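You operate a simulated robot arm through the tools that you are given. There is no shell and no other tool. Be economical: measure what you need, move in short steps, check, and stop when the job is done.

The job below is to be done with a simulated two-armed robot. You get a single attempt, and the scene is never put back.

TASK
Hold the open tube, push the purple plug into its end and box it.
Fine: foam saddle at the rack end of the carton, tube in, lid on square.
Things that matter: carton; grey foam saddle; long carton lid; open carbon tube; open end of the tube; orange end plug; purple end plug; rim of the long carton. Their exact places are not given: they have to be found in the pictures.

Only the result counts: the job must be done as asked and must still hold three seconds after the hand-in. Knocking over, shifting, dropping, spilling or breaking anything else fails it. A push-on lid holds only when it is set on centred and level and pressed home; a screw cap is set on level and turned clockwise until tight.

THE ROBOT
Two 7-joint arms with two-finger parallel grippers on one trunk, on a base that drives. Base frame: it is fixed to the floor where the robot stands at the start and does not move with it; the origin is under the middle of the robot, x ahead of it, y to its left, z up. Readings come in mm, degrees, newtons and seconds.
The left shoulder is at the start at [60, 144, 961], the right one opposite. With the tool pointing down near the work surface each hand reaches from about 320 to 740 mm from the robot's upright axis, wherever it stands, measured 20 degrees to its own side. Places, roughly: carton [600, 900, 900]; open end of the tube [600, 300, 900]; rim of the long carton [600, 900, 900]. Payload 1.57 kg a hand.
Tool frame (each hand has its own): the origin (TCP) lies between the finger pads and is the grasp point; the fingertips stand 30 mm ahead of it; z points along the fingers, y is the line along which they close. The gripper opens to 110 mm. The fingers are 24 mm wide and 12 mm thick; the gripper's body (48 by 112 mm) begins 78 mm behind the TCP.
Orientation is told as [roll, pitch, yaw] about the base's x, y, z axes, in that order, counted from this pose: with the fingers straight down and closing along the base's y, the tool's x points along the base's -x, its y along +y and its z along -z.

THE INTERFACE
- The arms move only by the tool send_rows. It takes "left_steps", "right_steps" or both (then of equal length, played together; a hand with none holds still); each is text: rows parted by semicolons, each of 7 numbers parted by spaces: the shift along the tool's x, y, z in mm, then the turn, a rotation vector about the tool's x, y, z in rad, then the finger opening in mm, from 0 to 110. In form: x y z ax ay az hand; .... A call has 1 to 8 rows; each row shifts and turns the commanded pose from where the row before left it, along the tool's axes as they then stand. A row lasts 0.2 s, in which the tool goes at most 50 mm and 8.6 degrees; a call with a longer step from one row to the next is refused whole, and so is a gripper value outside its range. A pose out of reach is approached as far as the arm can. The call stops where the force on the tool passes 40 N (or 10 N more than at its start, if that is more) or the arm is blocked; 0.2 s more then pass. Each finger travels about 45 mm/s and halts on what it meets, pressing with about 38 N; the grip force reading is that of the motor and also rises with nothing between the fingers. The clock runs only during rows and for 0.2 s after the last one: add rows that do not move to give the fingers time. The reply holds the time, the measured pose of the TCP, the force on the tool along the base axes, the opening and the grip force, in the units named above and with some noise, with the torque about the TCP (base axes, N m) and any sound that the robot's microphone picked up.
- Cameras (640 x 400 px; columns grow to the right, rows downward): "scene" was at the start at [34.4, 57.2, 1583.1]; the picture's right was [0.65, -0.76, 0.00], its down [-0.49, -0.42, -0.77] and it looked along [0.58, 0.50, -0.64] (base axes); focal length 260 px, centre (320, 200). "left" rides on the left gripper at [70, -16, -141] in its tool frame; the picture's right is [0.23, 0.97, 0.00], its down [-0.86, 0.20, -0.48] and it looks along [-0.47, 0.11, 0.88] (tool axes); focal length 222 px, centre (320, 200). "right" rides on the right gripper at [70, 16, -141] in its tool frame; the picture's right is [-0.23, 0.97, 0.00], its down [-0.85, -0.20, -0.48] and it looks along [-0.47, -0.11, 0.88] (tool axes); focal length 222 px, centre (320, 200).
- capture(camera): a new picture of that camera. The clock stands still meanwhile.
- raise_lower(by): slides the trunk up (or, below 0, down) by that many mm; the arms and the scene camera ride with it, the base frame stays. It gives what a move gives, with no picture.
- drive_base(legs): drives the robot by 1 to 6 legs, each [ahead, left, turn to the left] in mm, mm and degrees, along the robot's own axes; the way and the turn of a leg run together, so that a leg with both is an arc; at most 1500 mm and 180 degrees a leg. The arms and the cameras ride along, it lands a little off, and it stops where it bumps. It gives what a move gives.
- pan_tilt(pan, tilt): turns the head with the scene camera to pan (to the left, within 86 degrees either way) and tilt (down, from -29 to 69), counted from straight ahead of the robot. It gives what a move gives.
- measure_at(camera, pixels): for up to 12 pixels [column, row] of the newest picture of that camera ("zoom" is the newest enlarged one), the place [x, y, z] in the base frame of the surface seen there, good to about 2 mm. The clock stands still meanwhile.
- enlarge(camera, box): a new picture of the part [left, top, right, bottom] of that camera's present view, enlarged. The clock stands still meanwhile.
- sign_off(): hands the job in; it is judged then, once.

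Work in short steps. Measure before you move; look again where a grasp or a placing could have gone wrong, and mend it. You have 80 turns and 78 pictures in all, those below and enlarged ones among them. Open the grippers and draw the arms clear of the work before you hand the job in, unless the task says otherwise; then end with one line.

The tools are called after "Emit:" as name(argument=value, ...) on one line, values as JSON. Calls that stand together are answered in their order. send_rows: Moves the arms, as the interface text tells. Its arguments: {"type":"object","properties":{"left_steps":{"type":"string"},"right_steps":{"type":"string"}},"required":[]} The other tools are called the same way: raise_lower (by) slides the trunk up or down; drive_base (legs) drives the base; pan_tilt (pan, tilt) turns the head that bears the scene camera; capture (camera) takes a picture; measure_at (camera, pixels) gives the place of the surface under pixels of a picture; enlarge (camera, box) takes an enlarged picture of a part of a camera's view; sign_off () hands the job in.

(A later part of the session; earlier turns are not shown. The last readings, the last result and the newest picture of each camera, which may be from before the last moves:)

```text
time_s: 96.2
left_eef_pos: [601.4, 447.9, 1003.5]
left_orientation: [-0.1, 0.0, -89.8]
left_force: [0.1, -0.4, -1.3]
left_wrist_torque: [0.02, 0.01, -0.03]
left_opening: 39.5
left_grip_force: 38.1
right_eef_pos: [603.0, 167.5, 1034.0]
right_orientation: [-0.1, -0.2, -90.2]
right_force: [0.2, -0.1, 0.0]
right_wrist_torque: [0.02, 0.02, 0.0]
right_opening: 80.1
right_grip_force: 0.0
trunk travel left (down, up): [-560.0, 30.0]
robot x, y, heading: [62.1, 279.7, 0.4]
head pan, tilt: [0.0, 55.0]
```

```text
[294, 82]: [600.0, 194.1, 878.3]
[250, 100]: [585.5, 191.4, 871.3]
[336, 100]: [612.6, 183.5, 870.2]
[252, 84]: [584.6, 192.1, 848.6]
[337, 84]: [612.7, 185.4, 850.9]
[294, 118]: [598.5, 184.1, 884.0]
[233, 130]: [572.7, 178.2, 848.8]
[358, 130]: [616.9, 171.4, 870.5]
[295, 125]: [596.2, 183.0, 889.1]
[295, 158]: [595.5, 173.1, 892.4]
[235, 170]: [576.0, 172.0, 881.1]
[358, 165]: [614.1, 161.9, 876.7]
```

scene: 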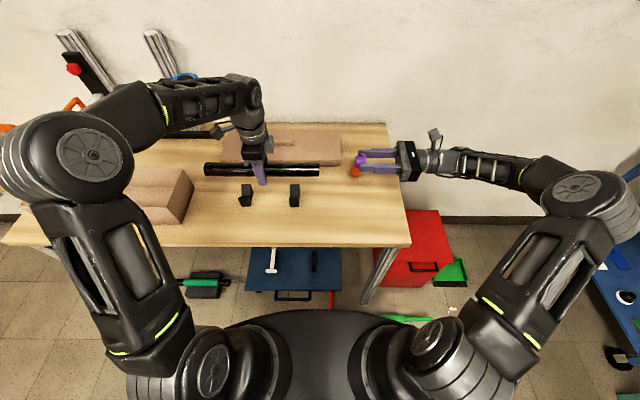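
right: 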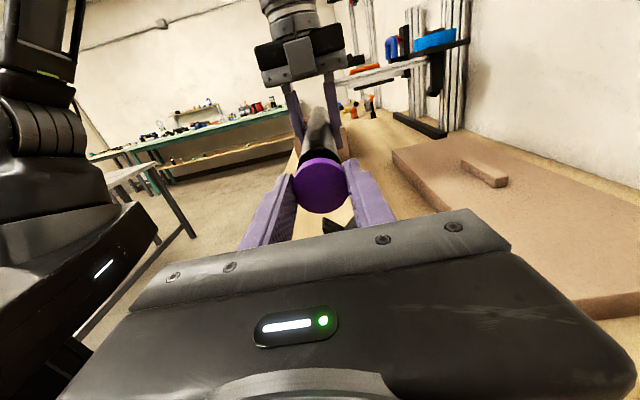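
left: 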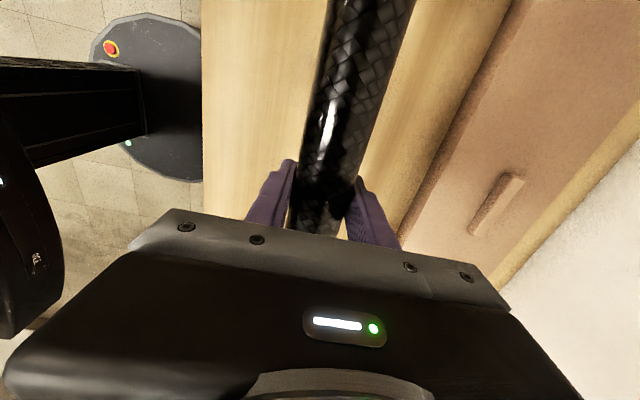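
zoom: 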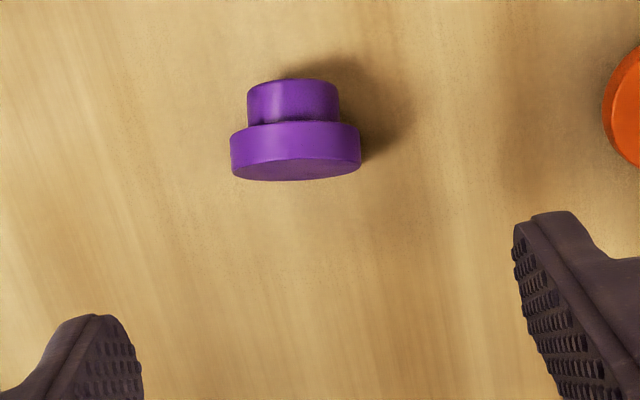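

The plug points toward +y with about 12° yaw and a 19° droop; cap centre ≈ (594.6,171.6,872). I tilt the right hand to match and go to a pre-grasp above it.

Emit:
send_rows(right_steps="0 0 0 0 0 0.104 70; 0 0 0 0 0 0.104 70; 0 0 0 0 -0.11 0 70; 0 0 0 0 -0.11 0 70; 0 0 0 0 -0.112 0 70; 15.7 -3 22.5 0 0 0 70; 15.7 -3 22.5 0 0 0 70; 15.7 -3 22.5 0 0 0 70")

Emit:
capture(camera="right")

```text
time_s: 98.0
left_eef_pos: [601.9, 448.9, 1003.7]
left_orientation: [-0.2, 0.0, -89.7]
left_force: [0.1, 0.3, -1.5]
left_wrist_torque: [0.04, 0.02, 0.0]
left_opening: 39.5
left_grip_force: 38.5
right_eef_pos: [598.9, 192.3, 953.0]
right_orientation: [-0.3, -19.0, -101.8]
right_force: [-0.5, -0.5, 0.7]
right_wrist_torque: [-0.01, 0.03, -0.02]
right_opening: 70.2
right_grip_force: 0.1
trunk travel left (down, up): [-560.0, 30.0]
robot x, y, heading: [68.4, 281.0, 0.5]
head pan, tilt: [0.0, 55.0]
```

```text
30 pictures are left
```

right: 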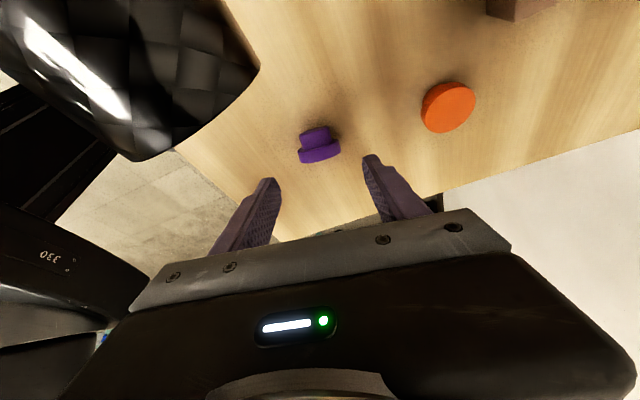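

The tube is close to the right wrist camera, so first I slide the tube 120 mm toward +y.

Emit:
send_rows(left_steps="30 0 0 0 0 0 28; 30 0 0 0 0 0 28; 30 0 0 0 0 0 28; 30 0 0 0 0 0 28; 0 0 0 0 0 0 28")

Emit:
enlarge(camera="right", box=[240, 100, 400, 200])

Emit:
measure_at(camera="zoom", pixels=[[235, 210], [400, 195], [240, 245], [320, 200], [320, 225], [395, 225], [310, 130], [245, 195], [390, 190]])

```text
time_s: 99.2
left_eef_pos: [601.0, 568.5, 1006.4]
left_orientation: [-0.1, 0.1, -89.8]
left_force: [-0.7, 0.2, -2.1]
left_wrist_torque: [0.06, 0.03, 0.02]
left_opening: 39.4
left_grip_force: 37.9
right_eef_pos: [598.6, 190.4, 954.5]
right_orientation: [-0.1, -19.1, -101.9]
right_force: [-0.9, -0.2, -0.5]
right_wrist_torque: [-0.02, 0.0, 0.03]
right_opening: 69.9
right_grip_force: 0.1
trunk travel left (down, up): [-560.0, 30.0]
robot x, y, heading: [66.8, 279.5, 0.3]
head pan, tilt: [0.0, 55.0]
```

```text
4.00 times, centred on (320, 150) of right
```

zoom: 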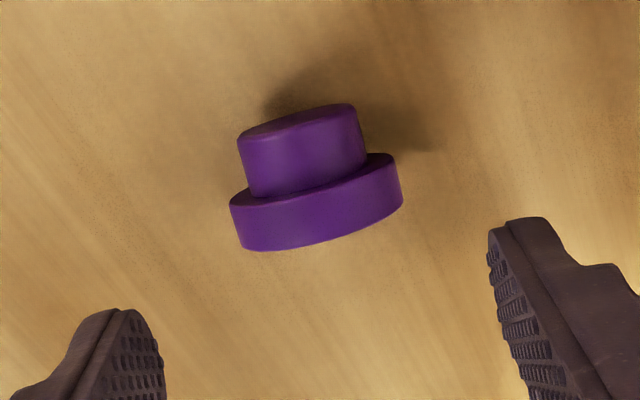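

```text
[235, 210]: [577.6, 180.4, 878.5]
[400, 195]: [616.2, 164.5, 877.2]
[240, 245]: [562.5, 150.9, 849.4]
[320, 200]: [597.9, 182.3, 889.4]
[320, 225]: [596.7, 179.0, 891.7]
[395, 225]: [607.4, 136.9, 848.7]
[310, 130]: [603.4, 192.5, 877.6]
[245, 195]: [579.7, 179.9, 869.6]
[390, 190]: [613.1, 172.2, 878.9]
```

Yaw matches. I descend 68 mm along the fingers and close on the cap.

Emit:
send_rows(right_steps="2 0.4 30 0 0 0 70; 0 0 30 0 0 0 70; 0 0 8 0 0 0 70; 0 0 0 0 0 0 70")

Emit:
capture(camera="right")

```text
time_s: 100.2
left_eef_pos: [600.8, 568.4, 1005.2]
left_orientation: [0.0, 0.0, -89.7]
left_force: [0.1, 0.4, -2.0]
left_wrist_torque: [-0.01, 0.0, 0.01]
left_opening: 39.4
left_grip_force: 37.7
right_eef_pos: [591.0, 169.9, 889.1]
right_orientation: [-0.2, -19.1, -101.9]
right_force: [0.8, 0.2, 1.0]
right_wrist_torque: [0.02, 0.02, 0.0]
right_opening: 69.9
right_grip_force: 0.3
trunk travel left (down, up): [-560.0, 30.0]
robot x, y, heading: [71.6, 281.4, 0.1]
head pan, tilt: [0.0, 55.0]
```

```text
28 pictures are left
```

right: 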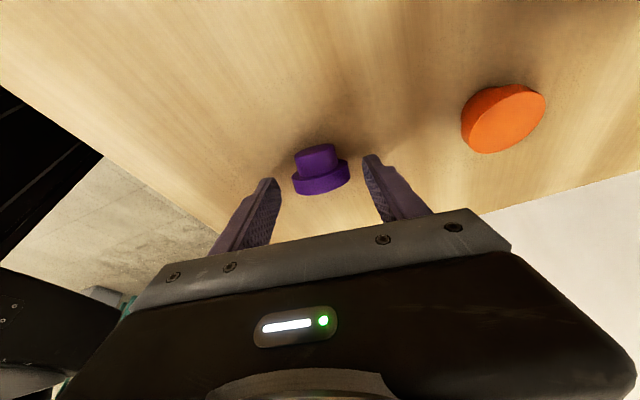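

Fingers straddle the cap; I shift 3 mm in +x, close and lift.

Emit:
send_rows(right_steps="0 3 0 0 0 0 65; 0 0 0 0 0 0 50; 0 0 0 0 0 0 34; 0 0 0 0 0 0 34; 0 0 0 0 0 0 34; 0 0 0 0 0 0 34; 0 0 -10 0 0 0 34; 0 0 -30 0 0 0 34")

Emit:
send_rows(right_steps="0 0 -40 0 0 0 34; 0 0 -40 0 0 0 34; 0 0 0 0 0.11 0 34; 0 0 0 0 0.11 0 34; 0 0 0 0 0.112 0 34; 0 0 0 0 0 -0.104 34; 0 0 0 0 0 -0.104 34; 0 0 0 0 0 0 34")

Emit:
enlarge(camera="scene", box=[270, 130, 400, 210])

```text
time_s: 102.0
left_eef_pos: [600.7, 566.7, 1005.4]
left_orientation: [-0.1, 0.0, -89.7]
left_force: [0.0, -0.4, -1.1]
left_wrist_torque: [0.01, 0.01, 0.01]
left_opening: 40.0
left_grip_force: 37.8
right_eef_pos: [598.8, 184.0, 927.5]
right_orientation: [-0.1, -19.0, -102.0]
right_force: [-0.8, -0.8, -0.1]
right_wrist_torque: [0.0, 0.02, 0.01]
right_opening: 40.8
right_grip_force: 37.6
trunk travel left (down, up): [-560.0, 30.0]
robot x, y, heading: [66.3, 283.9, 0.2]
head pan, tilt: [0.0, 55.0]
```

```text
time_s: 103.8
left_eef_pos: [600.3, 569.4, 1005.3]
left_orientation: [0.0, 0.0, -89.6]
left_force: [-1.0, 0.5, -2.0]
left_wrist_torque: [-0.02, 0.05, -0.02]
left_opening: 39.7
left_grip_force: 38.0
right_eef_pos: [605.2, 209.7, 1002.9]
right_orientation: [0.0, 0.0, -90.0]
right_force: [-0.5, -0.1, -0.9]
right_wrist_torque: [-0.04, -0.01, -0.03]
right_opening: 41.1
right_grip_force: 38.3
trunk travel left (down, up): [-560.0, 30.0]
robot x, y, heading: [65.6, 283.0, 0.5]
head pan, tilt: [0.0, 55.0]
```

```text
4.92 times, centred on (335, 170) of scene
```

zoom: 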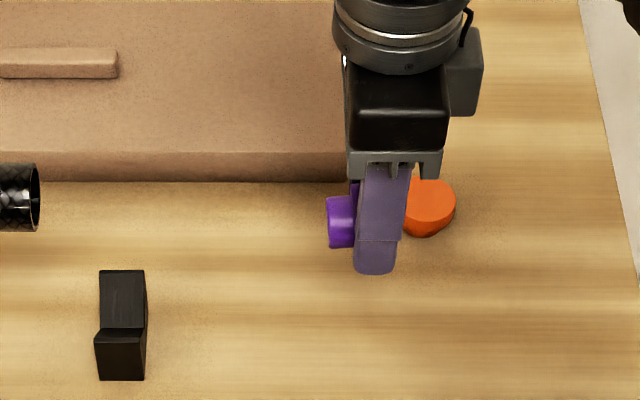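

The plug is held level, spigot toward +y. I carry it close to the tube end (about y 409) and measure both.

Emit:
send_rows(right_steps="40 0 -6 0 0 0 34; 40 0 -6 0 0 0 34; 40 0 -6 0 0 0 34; 38 -2 0 0 0 0 34; 0 0 0 0 0 0 34")

Emit:
enlarge(camera="scene", box=[240, 145, 340, 205])

```text
time_s: 105.0
left_eef_pos: [600.8, 565.9, 1006.2]
left_orientation: [-0.1, 0.0, -89.8]
left_force: [-0.5, -0.2, -0.4]
left_wrist_torque: [0.0, 0.03, 0.01]
left_opening: 39.4
left_grip_force: 38.4
right_eef_pos: [604.3, 366.8, 1019.2]
right_orientation: [-0.2, 0.0, -90.1]
right_force: [0.1, 0.4, -0.2]
right_wrist_torque: [-0.03, -0.01, -0.01]
right_opening: 40.9
right_grip_force: 37.8
trunk travel left (down, up): [-560.0, 30.0]
robot x, y, heading: [67.3, 282.8, 0.5]
head pan, tilt: [0.0, 55.0]
```

```text
6.40 times, centred on (290, 175) of scene
```

zoom: 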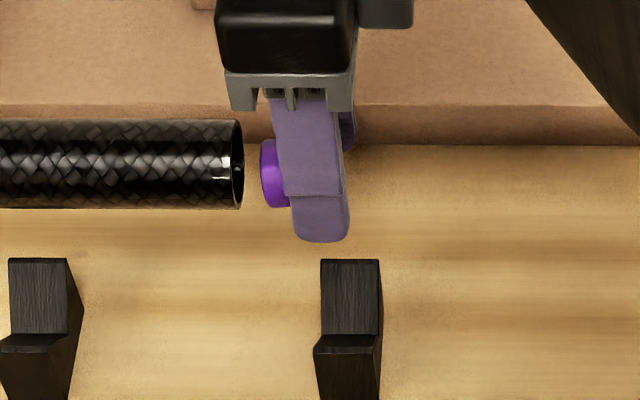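

Emit:
measure_at(camera="zoom", pixels=[[220, 124], [220, 145], [220, 165], [220, 187], [220, 204], [269, 143], [269, 155], [269, 170], [269, 185], [269, 200], [263, 175], [60, 145]])

Emit:
enlarge(camera="right", box=[240, 100, 400, 200])

```text
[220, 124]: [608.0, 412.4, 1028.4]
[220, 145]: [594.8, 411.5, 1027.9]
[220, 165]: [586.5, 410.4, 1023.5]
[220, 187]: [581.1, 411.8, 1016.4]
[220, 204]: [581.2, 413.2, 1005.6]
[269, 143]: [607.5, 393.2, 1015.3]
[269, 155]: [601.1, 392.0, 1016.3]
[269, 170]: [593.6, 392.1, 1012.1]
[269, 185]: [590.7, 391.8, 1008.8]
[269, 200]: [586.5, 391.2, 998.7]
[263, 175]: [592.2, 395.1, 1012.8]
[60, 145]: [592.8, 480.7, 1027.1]
```

```text
4.00 times, centred on (320, 150) of right
```

zoom: 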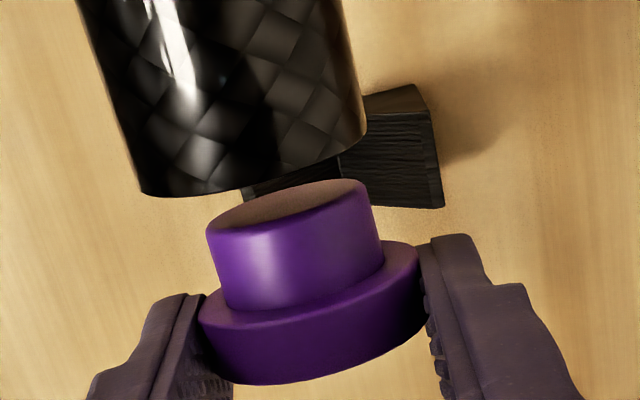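

Tube axis ≈ (600.7,1009.4); spigot axis ≈ (602.3,1001.3). I cross-check x from the right camera's view.

Emit:
measure_at(camera="zoom", pixels=[[150, 185], [362, 130], [260, 160], [240, 120], [220, 270], [374, 220], [300, 250], [290, 205], [260, 275], [340, 240], [300, 340], [230, 345]])

```text
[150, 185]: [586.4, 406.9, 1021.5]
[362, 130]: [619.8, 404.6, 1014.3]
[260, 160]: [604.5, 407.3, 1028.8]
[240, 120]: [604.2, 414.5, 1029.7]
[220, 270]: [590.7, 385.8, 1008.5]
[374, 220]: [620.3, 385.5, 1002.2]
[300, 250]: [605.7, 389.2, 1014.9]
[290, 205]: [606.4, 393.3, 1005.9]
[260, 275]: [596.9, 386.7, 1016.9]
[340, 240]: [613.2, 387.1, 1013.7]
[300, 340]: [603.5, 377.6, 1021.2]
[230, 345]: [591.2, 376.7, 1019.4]
```

Averaged correction: x −2.4, z +7.6. I apply it and advance 16 mm slowly, watching force.

Emit:
send_rows(right_steps="0 -2.4 -7.6 0 0 0 34; 4 0 0 0 0 0 34; 4 0 0 0 0 0 34; 3 0 0 0 0 0 34; 2 0 0 0 0 0 34; 2 0 0 0 0 0 34; 1 0 0 0 0 0 34; 0 0 0 0 0 0 34")

Emit:
enlarge(camera="scene", box=[240, 145, 340, 205])

Emit:
enlarge(camera="right", box=[240, 100, 400, 200])

```text
time_s: 106.8
left_eef_pos: [600.7, 567.0, 1005.9]
left_orientation: [-0.1, 0.0, -89.7]
left_force: [0.9, -0.4, -2.0]
left_wrist_torque: [0.02, 0.01, -0.03]
left_opening: 39.7
left_grip_force: 38.1
right_eef_pos: [601.8, 384.2, 1027.2]
right_orientation: [-0.1, -0.1, -90.0]
right_force: [-0.1, -0.2, 0.0]
right_wrist_torque: [0.03, -0.02, 0.01]
right_opening: 40.8
right_grip_force: 37.8
trunk travel left (down, up): [-560.0, 30.0]
robot x, y, heading: [66.5, 282.0, 0.1]
head pan, tilt: [0.0, 55.0]
```

```text
6.40 times, centred on (290, 175) of scene
```

zoom: 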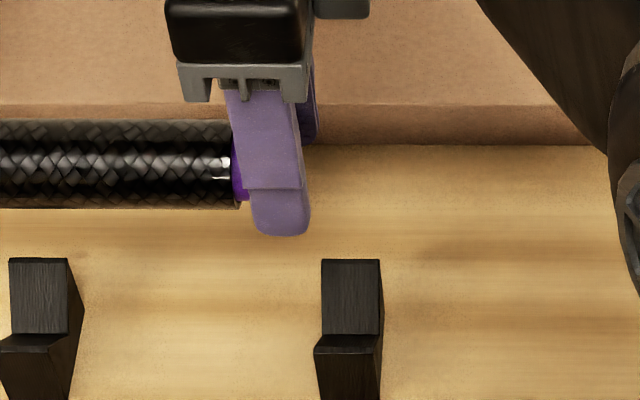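

```text
4.00 times, centred on (320, 150) of right
```

zoom: 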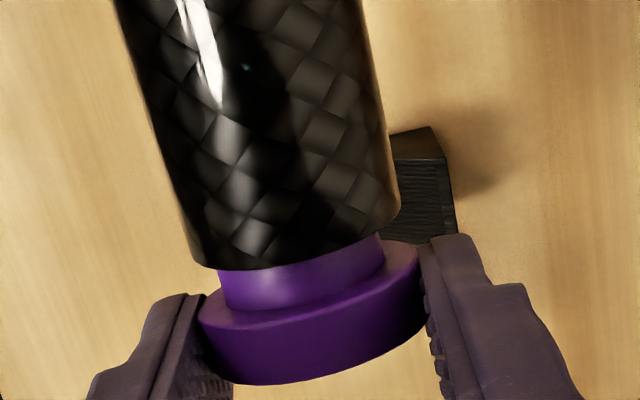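

The spigot is entering with no force and well centred. I keep pushing until the flange seats.

Emit:
send_rows(right_steps="2 0 0 0 0 0 30; 2 0 0 0 0 0 30; 2 0 0 0 0 0 30; 1.5 0 0 0 0 0 30; 1.5 0 0 0 0 0 30; 1 0 0 0 0 0 30; 1 0 0 0 0 0 30; 0 0 0 0 0 0 30")

Emit:
enlarge(camera="right", box=[240, 100, 400, 200])

```text
time_s: 108.6
left_eef_pos: [599.9, 569.2, 1005.9]
left_orientation: [-0.1, 0.1, -89.6]
left_force: [0.0, 10.4, -2.4]
left_wrist_torque: [-0.15, -0.03, 0.1]
left_opening: 39.5
left_grip_force: 38.6
right_eef_pos: [601.1, 392.9, 1027.6]
right_orientation: [-0.3, -0.1, -90.1]
right_force: [0.1, -11.1, 0.5]
right_wrist_torque: [0.04, 0.05, -0.09]
right_opening: 41.1
right_grip_force: 38.2
trunk travel left (down, up): [-560.0, 30.0]
robot x, y, heading: [66.9, 284.4, 0.5]
head pan, tilt: [0.0, 55.0]
```

```text
4.00 times, centred on (320, 150) of right
```

zoom: 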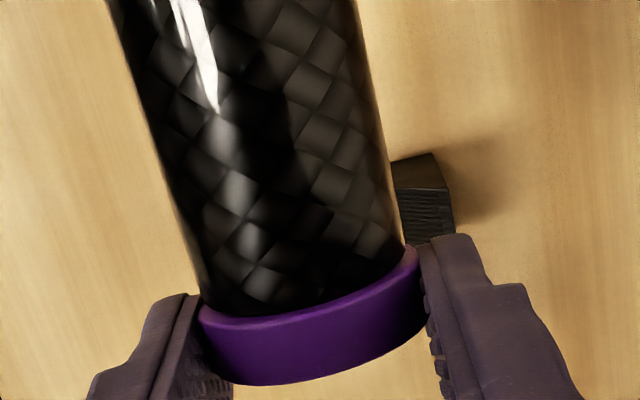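

The flange is at the tube end with 11 N. I press on a few more millimetres to seat it fully.

Emit:
send_rows(right_steps="1.5 0 0 0 0 0 30; 1.5 0 0 0 0 0 30; 1.5 0 0 0 0 0 30; 1.5 0 0 0 0 0 30; 0 0 0 0 0 0 30")

Emit:
enlarge(camera="right", box=[240, 100, 400, 200])

```text
time_s: 109.8
left_eef_pos: [599.9, 571.6, 1006.3]
left_orientation: [-0.1, 0.3, -89.5]
left_force: [1.4, 33.1, -0.7]
left_wrist_torque: [-0.55, -0.01, 0.39]
left_opening: 40.0
left_grip_force: 38.0
right_eef_pos: [601.7, 398.7, 1027.8]
right_orientation: [-0.1, -0.6, -90.1]
right_force: [-1.7, -33.1, 0.0]
right_wrist_torque: [-0.29, 0.06, 0.01]
right_opening: 40.9
right_grip_force: 38.4
trunk travel left (down, up): [-560.0, 30.0]
robot x, y, heading: [63.5, 280.2, 0.5]
head pan, tilt: [0.0, 55.0]
```

```text
4.00 times, centred on (320, 150) of right
```

zoom: 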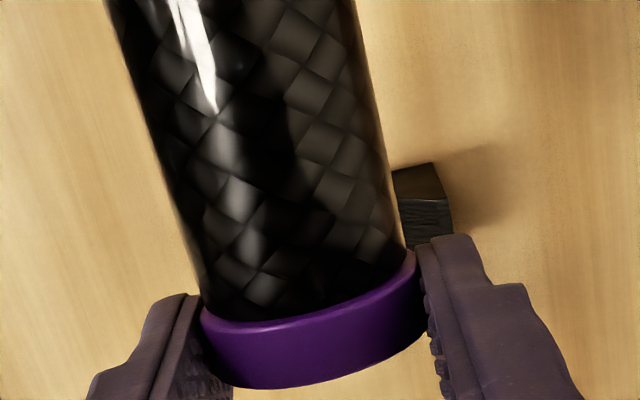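

Now 33 N and the flange looks flush. I ease the load slightly, open the right hand, back away in −y and inspect.

Emit:
send_rows(right_steps="-2 0 0 0 0 0 30; -1.5 0 0 0 0 0 30; 0 0 0 0 0 0 45; 0 0 0 0 0 0 60; 0 0 0 0 0 0 60; -30 0 0 0 0 0 60; -40 0 0 0 0 0 60; -40 0 0 0 0 0 60")

Emit:
enlarge(camera="scene", box=[200, 130, 360, 230])

```text
time_s: 111.6
left_eef_pos: [600.0, 568.1, 1007.0]
left_orientation: [-0.1, 0.1, -89.7]
left_force: [-0.3, -0.5, -2.1]
left_wrist_torque: [0.02, -0.02, 0.01]
left_opening: 39.6
left_grip_force: 37.9
right_eef_pos: [601.7, 285.8, 1028.3]
right_orientation: [-0.2, 0.0, -90.0]
right_force: [-0.1, -0.2, 0.6]
right_wrist_torque: [-0.02, -0.03, 0.01]
right_opening: 60.0
right_grip_force: 0.0
trunk travel left (down, up): [-560.0, 30.0]
robot x, y, heading: [68.9, 283.0, 0.4]
head pan, tilt: [0.0, 55.0]
```

```text
4.00 times, centred on (280, 180) of scene
```

zoom: 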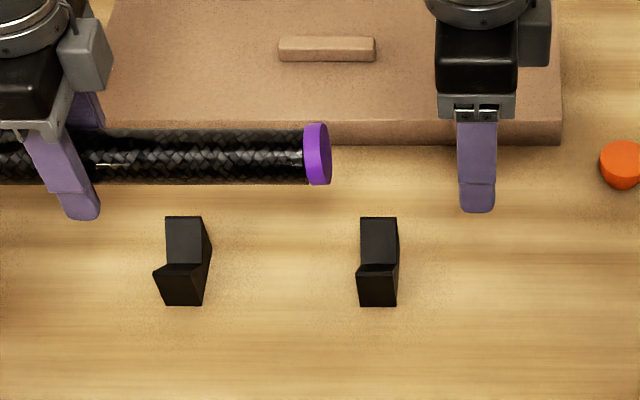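

The purple plug sits flush in the tube. I raise both hands a little, pull them back in x for clearance, then drive 390 mm left.

Emit:
send_rows(left_steps="0 0 -18 0 0 0 28; 0 0 -18 0 0 0 28; 0 -25 0 0 0 0 28; 0 -25 0 0 0 0 28; 0 0 0 0 0 0 28", right_steps="0 0 -35 0 0 0 60; 0 0 -35 0 0 0 60; 0 -45 0 0 0 0 60; 0 -45 0 0 0 0 60; 0 -45 0 0 0 0 60")

Emit:
drive_base(legs=[[-20, 0, 0], [0, 390, 0]])

Emit:
pan_tilt(pan=15, tilt=52)

Emit:
capture(camera="scene")

```text
time_s: 112.8
left_eef_pos: [550.7, 564.9, 1040.4]
left_orientation: [-0.1, 0.0, -89.7]
left_force: [-0.4, -0.3, -1.7]
left_wrist_torque: [0.07, 0.0, -0.01]
left_opening: 39.7
left_grip_force: 38.7
right_eef_pos: [463.8, 287.0, 1097.1]
right_orientation: [-0.1, 0.0, -90.1]
right_force: [-0.4, -0.6, 0.8]
right_wrist_torque: [-0.03, -0.01, -0.03]
right_opening: 59.8
right_grip_force: 0.0
trunk travel left (down, up): [-560.0, 30.0]
robot x, y, heading: [66.4, 281.1, 0.2]
head pan, tilt: [0.0, 55.0]
```

```text
time_s: 115.7
left_eef_pos: [524.3, 964.7, 1039.8]
left_orientation: [-0.1, 0.0, -89.2]
left_force: [0.3, -0.2, -1.7]
left_wrist_torque: [0.01, -0.01, 0.02]
left_opening: 39.7
left_grip_force: 38.5
right_eef_pos: [440.9, 683.8, 1097.5]
right_orientation: [-0.2, -0.1, -89.5]
right_force: [0.6, 0.9, -0.2]
right_wrist_torque: [0.0, -0.01, 0.0]
right_opening: 60.2
right_grip_force: 0.0
trunk travel left (down, up): [-560.0, 30.0]
robot x, y, heading: [41.7, 678.2, 1.0]
head pan, tilt: [0.0, 55.0]
```

```text
time_s: 116.4
left_eef_pos: [524.7, 963.6, 1041.0]
left_orientation: [-0.1, 0.1, -89.2]
left_force: [0.4, -0.1, -1.9]
left_wrist_torque: [-0.02, 0.0, 0.0]
left_opening: 39.7
left_grip_force: 37.8
right_eef_pos: [441.7, 684.6, 1097.6]
right_orientation: [-0.1, 0.1, -89.5]
right_force: [0.2, 0.1, 0.3]
right_wrist_torque: [-0.02, 0.01, 0.04]
right_opening: 59.9
right_grip_force: 0.1
trunk travel left (down, up): [-560.0, 30.0]
robot x, y, heading: [42.3, 674.6, 0.9]
head pan, tilt: [15.0, 52.0]
```

```text
19 pictures are left
```

scene: 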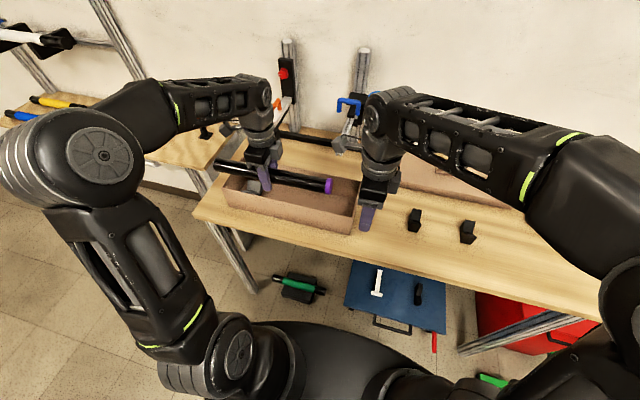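

The tube is over the carton. I measure its two ends.

Emit:
measure_at(camera="scene", pixels=[[218, 165], [222, 165], [235, 169], [325, 184], [329, 185], [331, 186], [310, 181]])

```text
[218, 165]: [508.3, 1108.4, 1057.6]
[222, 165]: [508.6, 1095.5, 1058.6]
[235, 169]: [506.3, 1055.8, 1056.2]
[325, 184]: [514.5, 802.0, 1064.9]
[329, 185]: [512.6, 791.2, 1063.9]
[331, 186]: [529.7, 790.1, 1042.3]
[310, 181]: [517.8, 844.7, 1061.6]
```

Tube spans y 789–1112, good. I move over the carton's centre line (x 582) and descend to z 925.

Emit:
send_rows(left_steps="1 29 0 0 0 0.014 28; 1 28.5 0 0 0 0 28; 0 0 40 0 0 0 28; 0 0 40 0 0 0 28; 0 0 35 0 0 0 28; 0 0 0 0 0 0 28")

Emit:
enlarge(camera="scene", box=[190, 120, 390, 245])

```text
time_s: 117.8
left_eef_pos: [582.0, 967.7, 926.6]
left_orientation: [-0.1, 0.0, -90.0]
left_force: [-0.2, 0.7, -1.9]
left_wrist_torque: [0.04, -0.02, -0.03]
left_opening: 39.5
left_grip_force: 38.1
right_eef_pos: [440.5, 683.1, 1096.3]
right_orientation: [-0.1, 0.0, -89.5]
right_force: [0.5, 0.1, -0.2]
right_wrist_torque: [0.01, 0.04, -0.04]
right_opening: 60.1
right_grip_force: 0.0
trunk travel left (down, up): [-560.0, 30.0]
robot x, y, heading: [41.7, 675.4, 0.8]
head pan, tilt: [15.0, 52.0]
```

```text
3.20 times, centred on (290, 182) of scene
```

zoom: 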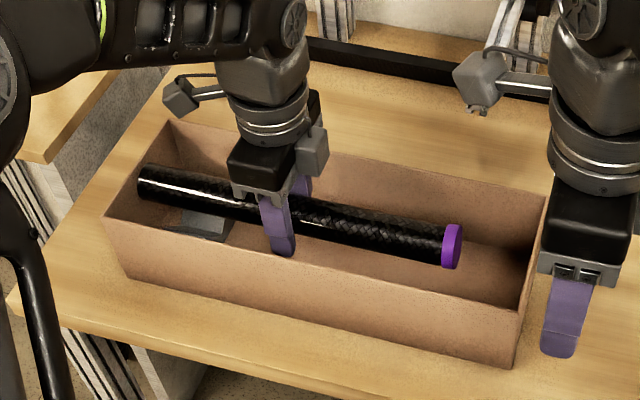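

The tube lies lengthwise over the saddle. I tilt the plug end down 4.6°, lower to z 888, and release.

Emit:
send_rows(left_steps="0 0 0 0 0.08 0 28; -1.5 0 20 0 0 0 28; -1.5 0 14 0 0 0 28; 0 0 4 0 0 0 28; 0 0 0 0 0 0 28")

```text
time_s: 119.0
left_eef_pos: [582.0, 966.5, 887.4]
left_orientation: [-0.1, 4.6, -90.0]
left_force: [-0.3, 0.7, -1.7]
left_wrist_torque: [0.04, -0.04, 0.01]
left_opening: 40.0
left_grip_force: 37.7
right_eef_pos: [440.0, 683.9, 1098.6]
right_orientation: [-0.1, 0.0, -89.5]
right_force: [0.5, -0.2, -0.5]
right_wrist_torque: [0.03, -0.03, -0.02]
right_opening: 60.0
right_grip_force: 0.0
trunk travel left (down, up): [-560.0, 30.0]
robot x, y, heading: [43.0, 676.3, 0.7]
head pan, tilt: [15.0, 52.0]
```

No contact yet; 2 mm more, then open and rise.

Emit:
send_rows(left_steps="0 0 2 0 0 0 28; 0 0 0 0 0 0 28; 0 0 0 0 0 0 44; 0 0 0 0 0 0 60; 0 0 0 0 0 0 64; 0 0 -10 0 0 0 64; 0 0 -30 0 0 0 64; 0 0 -45 0 -0.08 0 64")

Emit:
send_rows(left_steps="0 0 -45 0 0 0 64; 0 0 -45 0 0 0 64; 0 0 -45 0 0 0 64; 0 -40 0 0 0 0 64; 0 -40 0 0 0 0 64; 0 -40 0 0 0 0 64")

Emit:
enlarge(camera="scene", box=[190, 120, 390, 245])

```text
time_s: 120.8
left_eef_pos: [580.3, 960.2, 970.4]
left_orientation: [-0.2, -0.1, -90.0]
left_force: [-0.6, -0.1, -0.5]
left_wrist_torque: [0.05, -0.02, -0.02]
left_opening: 64.2
left_grip_force: 0.0
right_eef_pos: [440.5, 684.3, 1098.5]
right_orientation: [-0.1, -0.1, -89.5]
right_force: [-0.8, 0.1, -0.4]
right_wrist_torque: [-0.01, 0.0, -0.01]
right_opening: 60.0
right_grip_force: 0.0
trunk travel left (down, up): [-560.0, 30.0]
robot x, y, heading: [41.4, 670.2, 0.7]
head pan, tilt: [15.0, 52.0]
```

```text
time_s: 122.2
left_eef_pos: [460.4, 956.8, 1104.6]
left_orientation: [0.0, 0.0, -90.1]
left_force: [0.7, 0.0, -0.4]
left_wrist_torque: [-0.05, 0.0, -0.05]
left_opening: 64.1
left_grip_force: 0.0
right_eef_pos: [439.5, 684.3, 1098.5]
right_orientation: [-0.1, 0.1, -89.5]
right_force: [0.0, -0.1, -0.2]
right_wrist_torque: [0.01, -0.03, 0.03]
right_opening: 59.8
right_grip_force: 0.1
trunk travel left (down, up): [-560.0, 30.0]
robot x, y, heading: [44.6, 673.6, 0.5]
head pan, tilt: [15.0, 52.0]
```

```text
3.20 times, centred on (290, 182) of scene
```

zoom: 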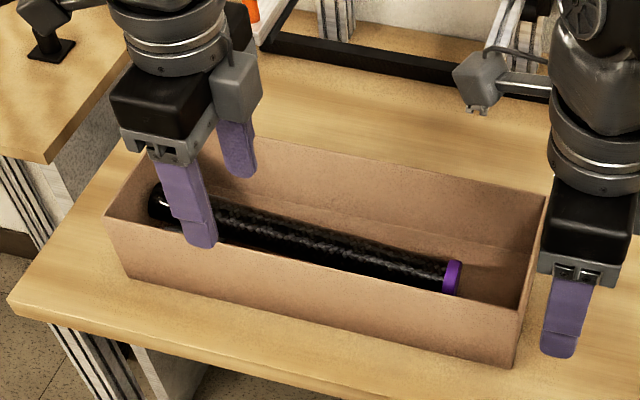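

The tube rests in the saddle. I re-measure the carton rim in case it shifted.

Emit:
measure_at(camera="zoom", pixels=[[105, 216], [135, 228], [300, 261], [480, 303], [519, 310], [534, 255], [545, 198], [400, 167], [300, 148], [455, 280], [158, 205], [126, 180]])

```text
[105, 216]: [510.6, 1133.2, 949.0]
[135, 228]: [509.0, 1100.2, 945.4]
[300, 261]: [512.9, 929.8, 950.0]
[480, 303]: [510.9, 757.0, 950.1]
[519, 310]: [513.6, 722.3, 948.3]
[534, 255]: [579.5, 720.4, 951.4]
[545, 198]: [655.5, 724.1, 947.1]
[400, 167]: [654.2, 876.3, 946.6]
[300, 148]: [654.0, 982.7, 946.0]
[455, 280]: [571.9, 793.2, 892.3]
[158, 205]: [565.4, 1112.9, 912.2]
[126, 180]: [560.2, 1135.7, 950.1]
```

Turns are limited, so I batch: turn the left hand to yaw 0, tilt it 30° forward, move the right hand aside, drive back to the lid, and take one picture.

Emit:
send_rows(left_steps="0 0 0 0 0 -0.143 110; 0 0 0 0 0 -0.143 110; 0 0 0 0 0 -0.143 110; 0 0 0 0 0 -0.143 110; 0 0 0 0 0 -0.143 110; 0 0 0 0 0 -0.143 110; 0 0 0 0 0 -0.143 110; 0 0 0 0 0 -0.143 110", right_steps="-35 0 0 0 0 0 60; -35 0 0 0 0 0 60; -35 0 0 0 0 0 60; -35 0 0 0 0 0 60; 0 0 0 0 0 0 60; 0 0 0 0 0 0 60; 0 0 0 0 0 0 60; 0 0 0 0 0 0 60")

Emit:
send_rows(left_steps="0 0 0 0 0 -0.143 110; 0 0 0 0 0 -0.143 110; 0 0 0 0 0 -0.141 110; 0 0 0 0 -0.131 0 110; 0 0 0 0 -0.131 0 110; 0 0 0 0 -0.131 0 110; 0 0 0 0 -0.131 0 110; 0 0 0 0 0 0 110")

Emit:
drive_base(legs=[[0, -390, 0], [58, 0, -0.5]])

Emit:
pan_tilt(pan=10, tilt=45)

Emit:
capture(camera="scene")

```text
time_s: 124.0
left_eef_pos: [461.5, 958.3, 1104.2]
left_orientation: [0.1, 0.1, -24.4]
left_force: [-0.2, 0.6, 0.7]
left_wrist_torque: [0.0, -0.01, 0.0]
left_opening: 109.9
left_grip_force: 0.0
right_eef_pos: [443.8, 544.1, 1097.0]
right_orientation: [-0.1, 0.0, -89.5]
right_force: [-1.2, -0.6, -0.3]
right_wrist_torque: [0.01, 0.01, -0.01]
right_opening: 59.8
right_grip_force: 0.1
trunk travel left (down, up): [-560.0, 30.0]
robot x, y, heading: [47.3, 679.6, 0.7]
head pan, tilt: [15.0, 52.0]
```

```text
time_s: 125.8
left_eef_pos: [461.5, 959.6, 1105.5]
left_orientation: [0.0, -30.1, 0.0]
left_force: [-0.2, -0.2, -1.4]
left_wrist_torque: [-0.01, 0.04, 0.03]
left_opening: 110.1
left_grip_force: 0.0
right_eef_pos: [444.6, 544.9, 1096.8]
right_orientation: [-0.1, -0.1, -89.5]
right_force: [0.1, -0.6, 1.1]
right_wrist_torque: [-0.01, 0.02, 0.01]
right_opening: 60.2
right_grip_force: 0.0
trunk travel left (down, up): [-560.0, 30.0]
robot x, y, heading: [41.7, 676.9, 0.7]
head pan, tilt: [15.0, 52.0]
```

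```text
time_s: 128.9
left_eef_pos: [529.1, 563.2, 1104.5]
left_orientation: [0.0, -29.8, -0.3]
left_force: [0.0, -0.7, -0.9]
left_wrist_torque: [0.02, 0.02, 0.02]
left_opening: 110.1
left_grip_force: 0.1
right_eef_pos: [509.5, 147.4, 1096.3]
right_orientation: [-0.2, 0.0, -89.8]
right_force: [0.9, 0.2, 1.2]
right_wrist_torque: [0.03, 0.02, -0.03]
right_opening: 60.0
right_grip_force: 0.1
trunk travel left (down, up): [-560.0, 30.0]
robot x, y, heading: [105.8, 281.2, 0.6]
head pan, tilt: [15.0, 52.0]
```

```text
time_s: 129.5
left_eef_pos: [527.3, 563.0, 1104.8]
left_orientation: [0.0, -30.0, -0.4]
left_force: [-0.1, 0.7, 0.3]
left_wrist_torque: [-0.02, 0.02, 0.0]
left_opening: 110.1
left_grip_force: 0.1
right_eef_pos: [507.3, 148.9, 1096.8]
right_orientation: [-0.1, 0.0, -89.9]
right_force: [-0.4, -0.5, -0.1]
right_wrist_torque: [0.01, -0.02, 0.01]
right_opening: 60.0
right_grip_force: 0.1
trunk travel left (down, up): [-560.0, 30.0]
robot x, y, heading: [108.7, 277.7, 0.4]
head pan, tilt: [10.0, 45.0]
```

```text
16 pictures are left
```

scene: 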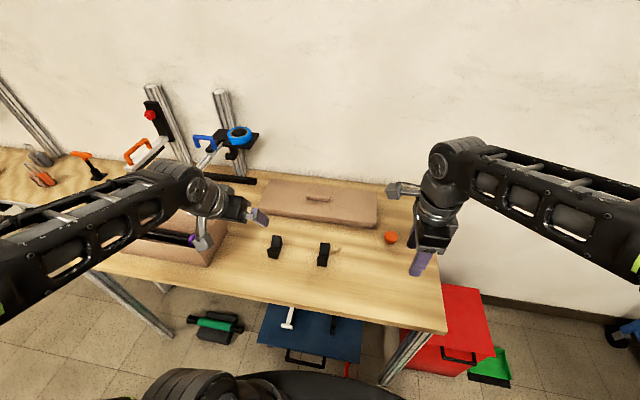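

The lid is clear of obstruction at (320,203). I measure its corners and handle, and move the left hand to the pre-grasp point.

Emit:
measure_at(camera="scene", pixels=[[271, 182], [377, 193], [375, 215], [260, 206], [307, 197], [331, 199], [319, 197], [319, 201], [375, 225], [320, 214], [325, 187]])

Emit:
send_rows(left_steps="-23.2 -19.1 33 0 0 -0.006 110; -23.2 -19.1 33 0 0 0 110; -23.2 -19.1 33 0 0 0 110; -23.2 -19.1 33 0 0 0 110; -23.2 -19.1 33 0 0 0 110; -23.2 -19.1 33 0 0 0 110; -23.2 -19.1 33 0 0 0 110; 0 0 0 0 0 0 110")

Emit:
capture(camera="left")

```text
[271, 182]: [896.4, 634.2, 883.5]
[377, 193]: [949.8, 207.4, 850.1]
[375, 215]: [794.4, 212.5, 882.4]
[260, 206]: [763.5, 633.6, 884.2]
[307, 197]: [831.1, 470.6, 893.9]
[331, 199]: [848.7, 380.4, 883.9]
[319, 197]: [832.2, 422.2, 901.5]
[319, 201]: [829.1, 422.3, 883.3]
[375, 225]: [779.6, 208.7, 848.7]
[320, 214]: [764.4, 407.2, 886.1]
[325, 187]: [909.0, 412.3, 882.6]
```

```text
time_s: 131.3
left_eef_pos: [785.6, 427.4, 986.7]
left_orientation: [-0.2, -30.0, 0.0]
left_force: [0.6, -0.1, 0.4]
left_wrist_torque: [0.02, -0.02, -0.01]
left_opening: 109.8
left_grip_force: 0.1
right_eef_pos: [506.7, 148.4, 1096.4]
right_orientation: [0.0, 0.1, -89.8]
right_force: [-0.6, 0.4, 0.3]
right_wrist_torque: [-0.03, 0.01, 0.01]
right_opening: 60.4
right_grip_force: 0.1
trunk travel left (down, up): [-560.0, 30.0]
robot x, y, heading: [107.4, 280.1, 0.5]
head pan, tilt: [10.0, 45.0]
```

```text
15 pictures are left
```

left: 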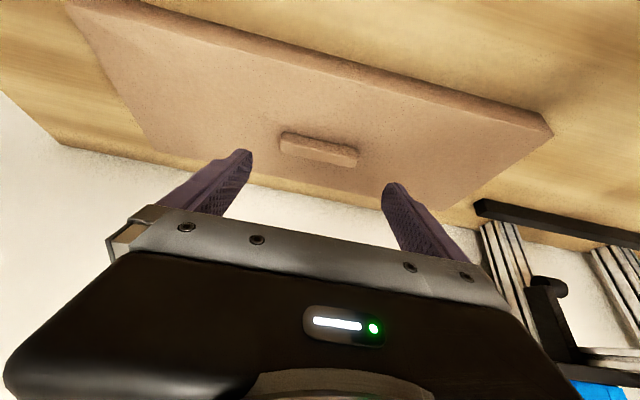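

The lid's handle lies centred ahead of the fingers. I descend, grip it end to end, lift, retract, and drive left to the carton, then look.

Emit:
send_rows(left_steps="1 1 30 0 0 0 110; 0.8 0 30 0 0 0 110; 0 0 18.9 0 0 0 110; 0 0 0 0 0 0 95; 0 0 0 0 0 0 75; 0 0 0 0 0 0 60; 0 0 0 0 0 0 60; 0 0 0 0 0 0 60")

Emit:
send_rows(left_steps="0 0 0 0 0 0 60; -5 0 -8.7 0 0 0 60; -10 0 -17.3 0 0 0 60; -20 0 -34.6 0 0 0 60; -20 0 -34.6 0 0 0 60; -20 0 -34.6 0 0 0 60; 0 0 0 0 0 0 60")

Emit:
send_rows(left_steps="30 0 -17.3 0 0 0 60; 37.2 0 -21.5 0 0 0 60; 37.2 0 -21.5 0 0 0 60; 37.2 0 -21.5 0 0 0 60; 37.2 0 -21.5 0 0 0 60; 37.2 0 -21.5 0 0 0 60; 37.2 0 -21.5 0 0 0 60; 0 0 0 0 0 0 60")

Emit:
drive_base(legs=[[0, 495, 0]])

Emit:
pan_tilt(pan=20, tilt=55)

Emit:
capture(camera="scene")

Emit:
capture(camera="left")

```text
time_s: 133.1
left_eef_pos: [821.0, 429.0, 917.0]
left_orientation: [-0.2, -29.8, 0.0]
left_force: [1.2, -0.9, 0.4]
left_wrist_torque: [-0.01, -0.01, 0.01]
left_opening: 89.2
left_grip_force: 37.9
right_eef_pos: [507.8, 148.2, 1096.1]
right_orientation: [-0.1, 0.0, -89.8]
right_force: [-0.3, -0.6, 0.4]
right_wrist_torque: [-0.03, -0.02, 0.01]
right_opening: 60.2
right_grip_force: 0.1
trunk travel left (down, up): [-560.0, 30.0]
robot x, y, heading: [112.6, 281.2, 0.5]
head pan, tilt: [10.0, 45.0]
```

```text
time_s: 134.7
left_eef_pos: [821.3, 430.7, 1067.5]
left_orientation: [-0.2, -29.9, -0.1]
left_force: [0.2, -0.4, -0.4]
left_wrist_torque: [0.0, -0.01, -0.02]
left_opening: 88.9
left_grip_force: 37.6
right_eef_pos: [508.0, 148.4, 1096.7]
right_orientation: [-0.2, 0.0, -89.8]
right_force: [0.7, -0.8, -0.5]
right_wrist_torque: [0.0, -0.01, -0.04]
right_opening: 60.0
right_grip_force: 0.1
trunk travel left (down, up): [-560.0, 30.0]
robot x, y, heading: [107.5, 281.1, 0.6]
head pan, tilt: [10.0, 45.0]
```

```text
time_s: 136.5
left_eef_pos: [531.5, 429.5, 1067.5]
left_orientation: [-0.1, -29.9, 0.1]
left_force: [-0.3, -0.1, -0.5]
left_wrist_torque: [-0.01, 0.0, 0.01]
left_opening: 89.1
left_grip_force: 38.2
right_eef_pos: [509.5, 147.8, 1097.3]
right_orientation: [-0.2, 0.0, -89.9]
right_force: [0.5, 0.7, -0.2]
right_wrist_torque: [-0.01, 0.01, -0.01]
right_opening: 60.1
right_grip_force: 0.1
trunk travel left (down, up): [-560.0, 30.0]
robot x, y, heading: [107.8, 279.1, 0.4]
head pan, tilt: [10.0, 45.0]
```

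```text
time_s: 139.5
left_eef_pos: [529.8, 923.3, 1067.5]
left_orientation: [-0.1, -29.7, -0.4]
left_force: [0.4, 1.3, -1.1]
left_wrist_torque: [-0.01, 0.01, -0.04]
left_opening: 88.9
left_grip_force: 38.3
right_eef_pos: [503.6, 642.4, 1097.0]
right_orientation: [-0.1, 0.1, -90.2]
right_force: [0.5, 0.7, -0.7]
right_wrist_torque: [-0.02, 0.0, 0.0]
right_opening: 60.2
right_grip_force: 0.0
trunk travel left (down, up): [-560.0, 30.0]
robot x, y, heading: [109.1, 774.0, 0.2]
head pan, tilt: [10.0, 45.0]
```

```text
time_s: 140.2
left_eef_pos: [530.3, 921.5, 1068.8]
left_orientation: [-0.2, -29.8, -0.4]
left_force: [-0.6, 0.5, -0.4]
left_wrist_torque: [-0.01, 0.01, 0.02]
left_opening: 89.0
left_grip_force: 38.4
right_eef_pos: [504.5, 640.9, 1096.2]
right_orientation: [0.0, 0.1, -90.3]
right_force: [0.8, -0.2, 0.1]
right_wrist_torque: [0.05, 0.0, 0.0]
right_opening: 60.2
right_grip_force: 0.0
trunk travel left (down, up): [-560.0, 30.0]
robot x, y, heading: [106.1, 774.7, -0.1]
head pan, tilt: [20.0, 55.0]
```

```text
14 pictures are left
```

scene: 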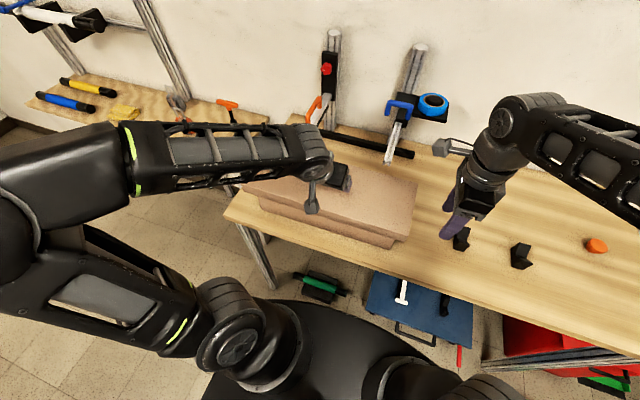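

```text
13 pictures are left
```

left: 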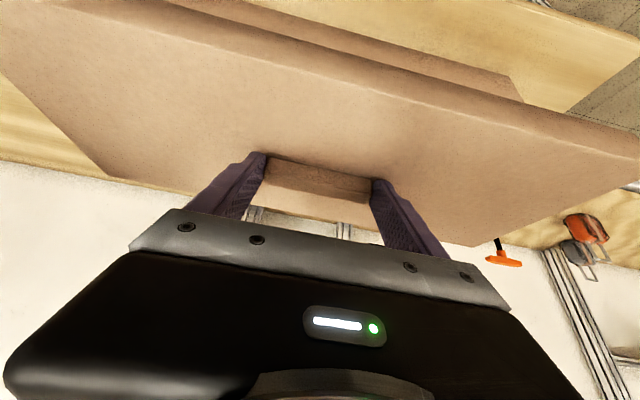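

The lid hangs level. I measure its top surface and edges for centring over the carton.

Emit:
measure_at(camera="scene", pixels=[[416, 185], [411, 232], [409, 238], [400, 205], [380, 232], [340, 221], [300, 210], [262, 196], [245, 188], [418, 182], [413, 205], [250, 192]])

Emit:
measure_at(camera="left", pixels=[[100, 100], [220, 120], [400, 140], [560, 170], [300, 60], [112, 178], [450, 242], [630, 185], [636, 160], [330, 165], [300, 170], [360, 178]])

```text
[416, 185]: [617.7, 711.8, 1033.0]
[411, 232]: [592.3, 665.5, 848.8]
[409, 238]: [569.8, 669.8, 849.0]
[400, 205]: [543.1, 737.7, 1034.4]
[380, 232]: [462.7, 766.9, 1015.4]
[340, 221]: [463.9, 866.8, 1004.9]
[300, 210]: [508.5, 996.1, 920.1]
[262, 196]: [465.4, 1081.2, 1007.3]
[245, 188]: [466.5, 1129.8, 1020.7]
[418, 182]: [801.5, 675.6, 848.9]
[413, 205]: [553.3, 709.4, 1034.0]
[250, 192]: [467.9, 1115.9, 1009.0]
```

```text
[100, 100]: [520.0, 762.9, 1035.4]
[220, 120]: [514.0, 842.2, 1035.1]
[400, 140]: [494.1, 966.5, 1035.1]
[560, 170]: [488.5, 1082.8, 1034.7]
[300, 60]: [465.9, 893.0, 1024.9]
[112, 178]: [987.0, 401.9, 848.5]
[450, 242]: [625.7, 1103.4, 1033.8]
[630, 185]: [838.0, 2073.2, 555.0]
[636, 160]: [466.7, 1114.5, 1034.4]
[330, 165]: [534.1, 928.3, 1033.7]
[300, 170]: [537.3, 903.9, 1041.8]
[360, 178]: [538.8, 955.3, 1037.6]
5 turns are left
```

The lid is level; its centre is about (546,921.5), so it needs +36.5 in x, +6.7 in y and +0.5° yaw. I align it, lower it to about 12 mm above the rim, and take close-ups.

Emit:
send_rows(left_steps="-15.8 3.4 9.1 -0.0044 0 -0.0076 60; -15.8 3.3 9.1 0 0 0 60; 0 0 0 0 0 0 60; 10 0 17.3 0 0 0 60; 10 0 17.3 0 0 0 60; 0 0 0 0 0 0 60; 0 0 0 0 0 0 60")

Emit:
measure_at(camera="scene", pixels=[[404, 246]])

Emit:
enlarge(camera="scene", box=[220, 150, 440, 270])

Emit:
capture(camera="left")

Emit:
measure_at(camera="left", pixels=[[340, 55], [460, 92], [250, 28], [560, 130], [460, 240], [100, 165], [60, 130], [500, 232], [560, 212], [470, 244], [110, 172], [300, 90]])

```text
time_s: 141.8
left_eef_pos: [565.9, 928.6, 1028.3]
left_orientation: [-0.2, -29.8, 0.1]
left_force: [-0.1, -1.2, -1.9]
left_wrist_torque: [0.0, 0.02, 0.02]
left_opening: 89.0
left_grip_force: 37.7
right_eef_pos: [504.8, 641.2, 1096.8]
right_orientation: [-0.1, 0.0, -90.3]
right_force: [0.9, -0.3, 0.8]
right_wrist_torque: [-0.01, 0.04, 0.0]
right_opening: 59.8
right_grip_force: 0.1
trunk travel left (down, up): [-560.0, 30.0]
robot x, y, heading: [104.0, 777.1, 0.1]
head pan, tilt: [20.0, 55.0]
```

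```text
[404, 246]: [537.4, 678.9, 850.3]
```

```text
2.91 times, centred on (330, 210) of scene
```

zoom: 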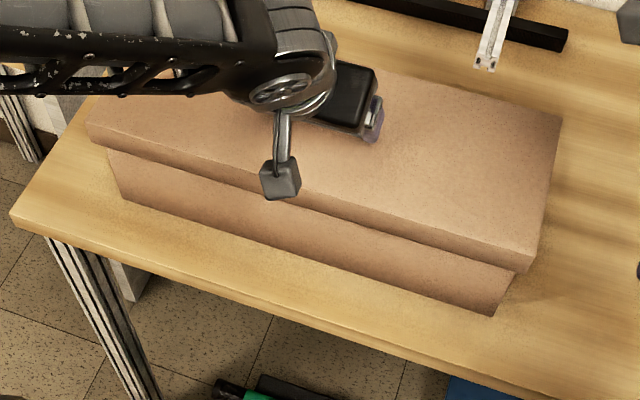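

```text
11 pictures are left
```

left: 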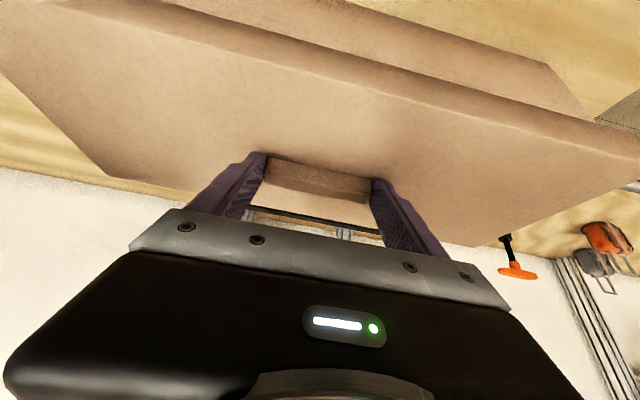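

```text
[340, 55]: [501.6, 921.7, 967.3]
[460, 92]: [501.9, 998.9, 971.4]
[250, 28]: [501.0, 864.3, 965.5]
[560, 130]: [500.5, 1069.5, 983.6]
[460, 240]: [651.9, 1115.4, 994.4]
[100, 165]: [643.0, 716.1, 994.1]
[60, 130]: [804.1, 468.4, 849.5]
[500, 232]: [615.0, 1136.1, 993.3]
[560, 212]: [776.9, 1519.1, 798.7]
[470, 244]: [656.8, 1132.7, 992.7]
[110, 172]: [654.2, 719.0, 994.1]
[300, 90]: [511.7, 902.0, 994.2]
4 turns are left
```

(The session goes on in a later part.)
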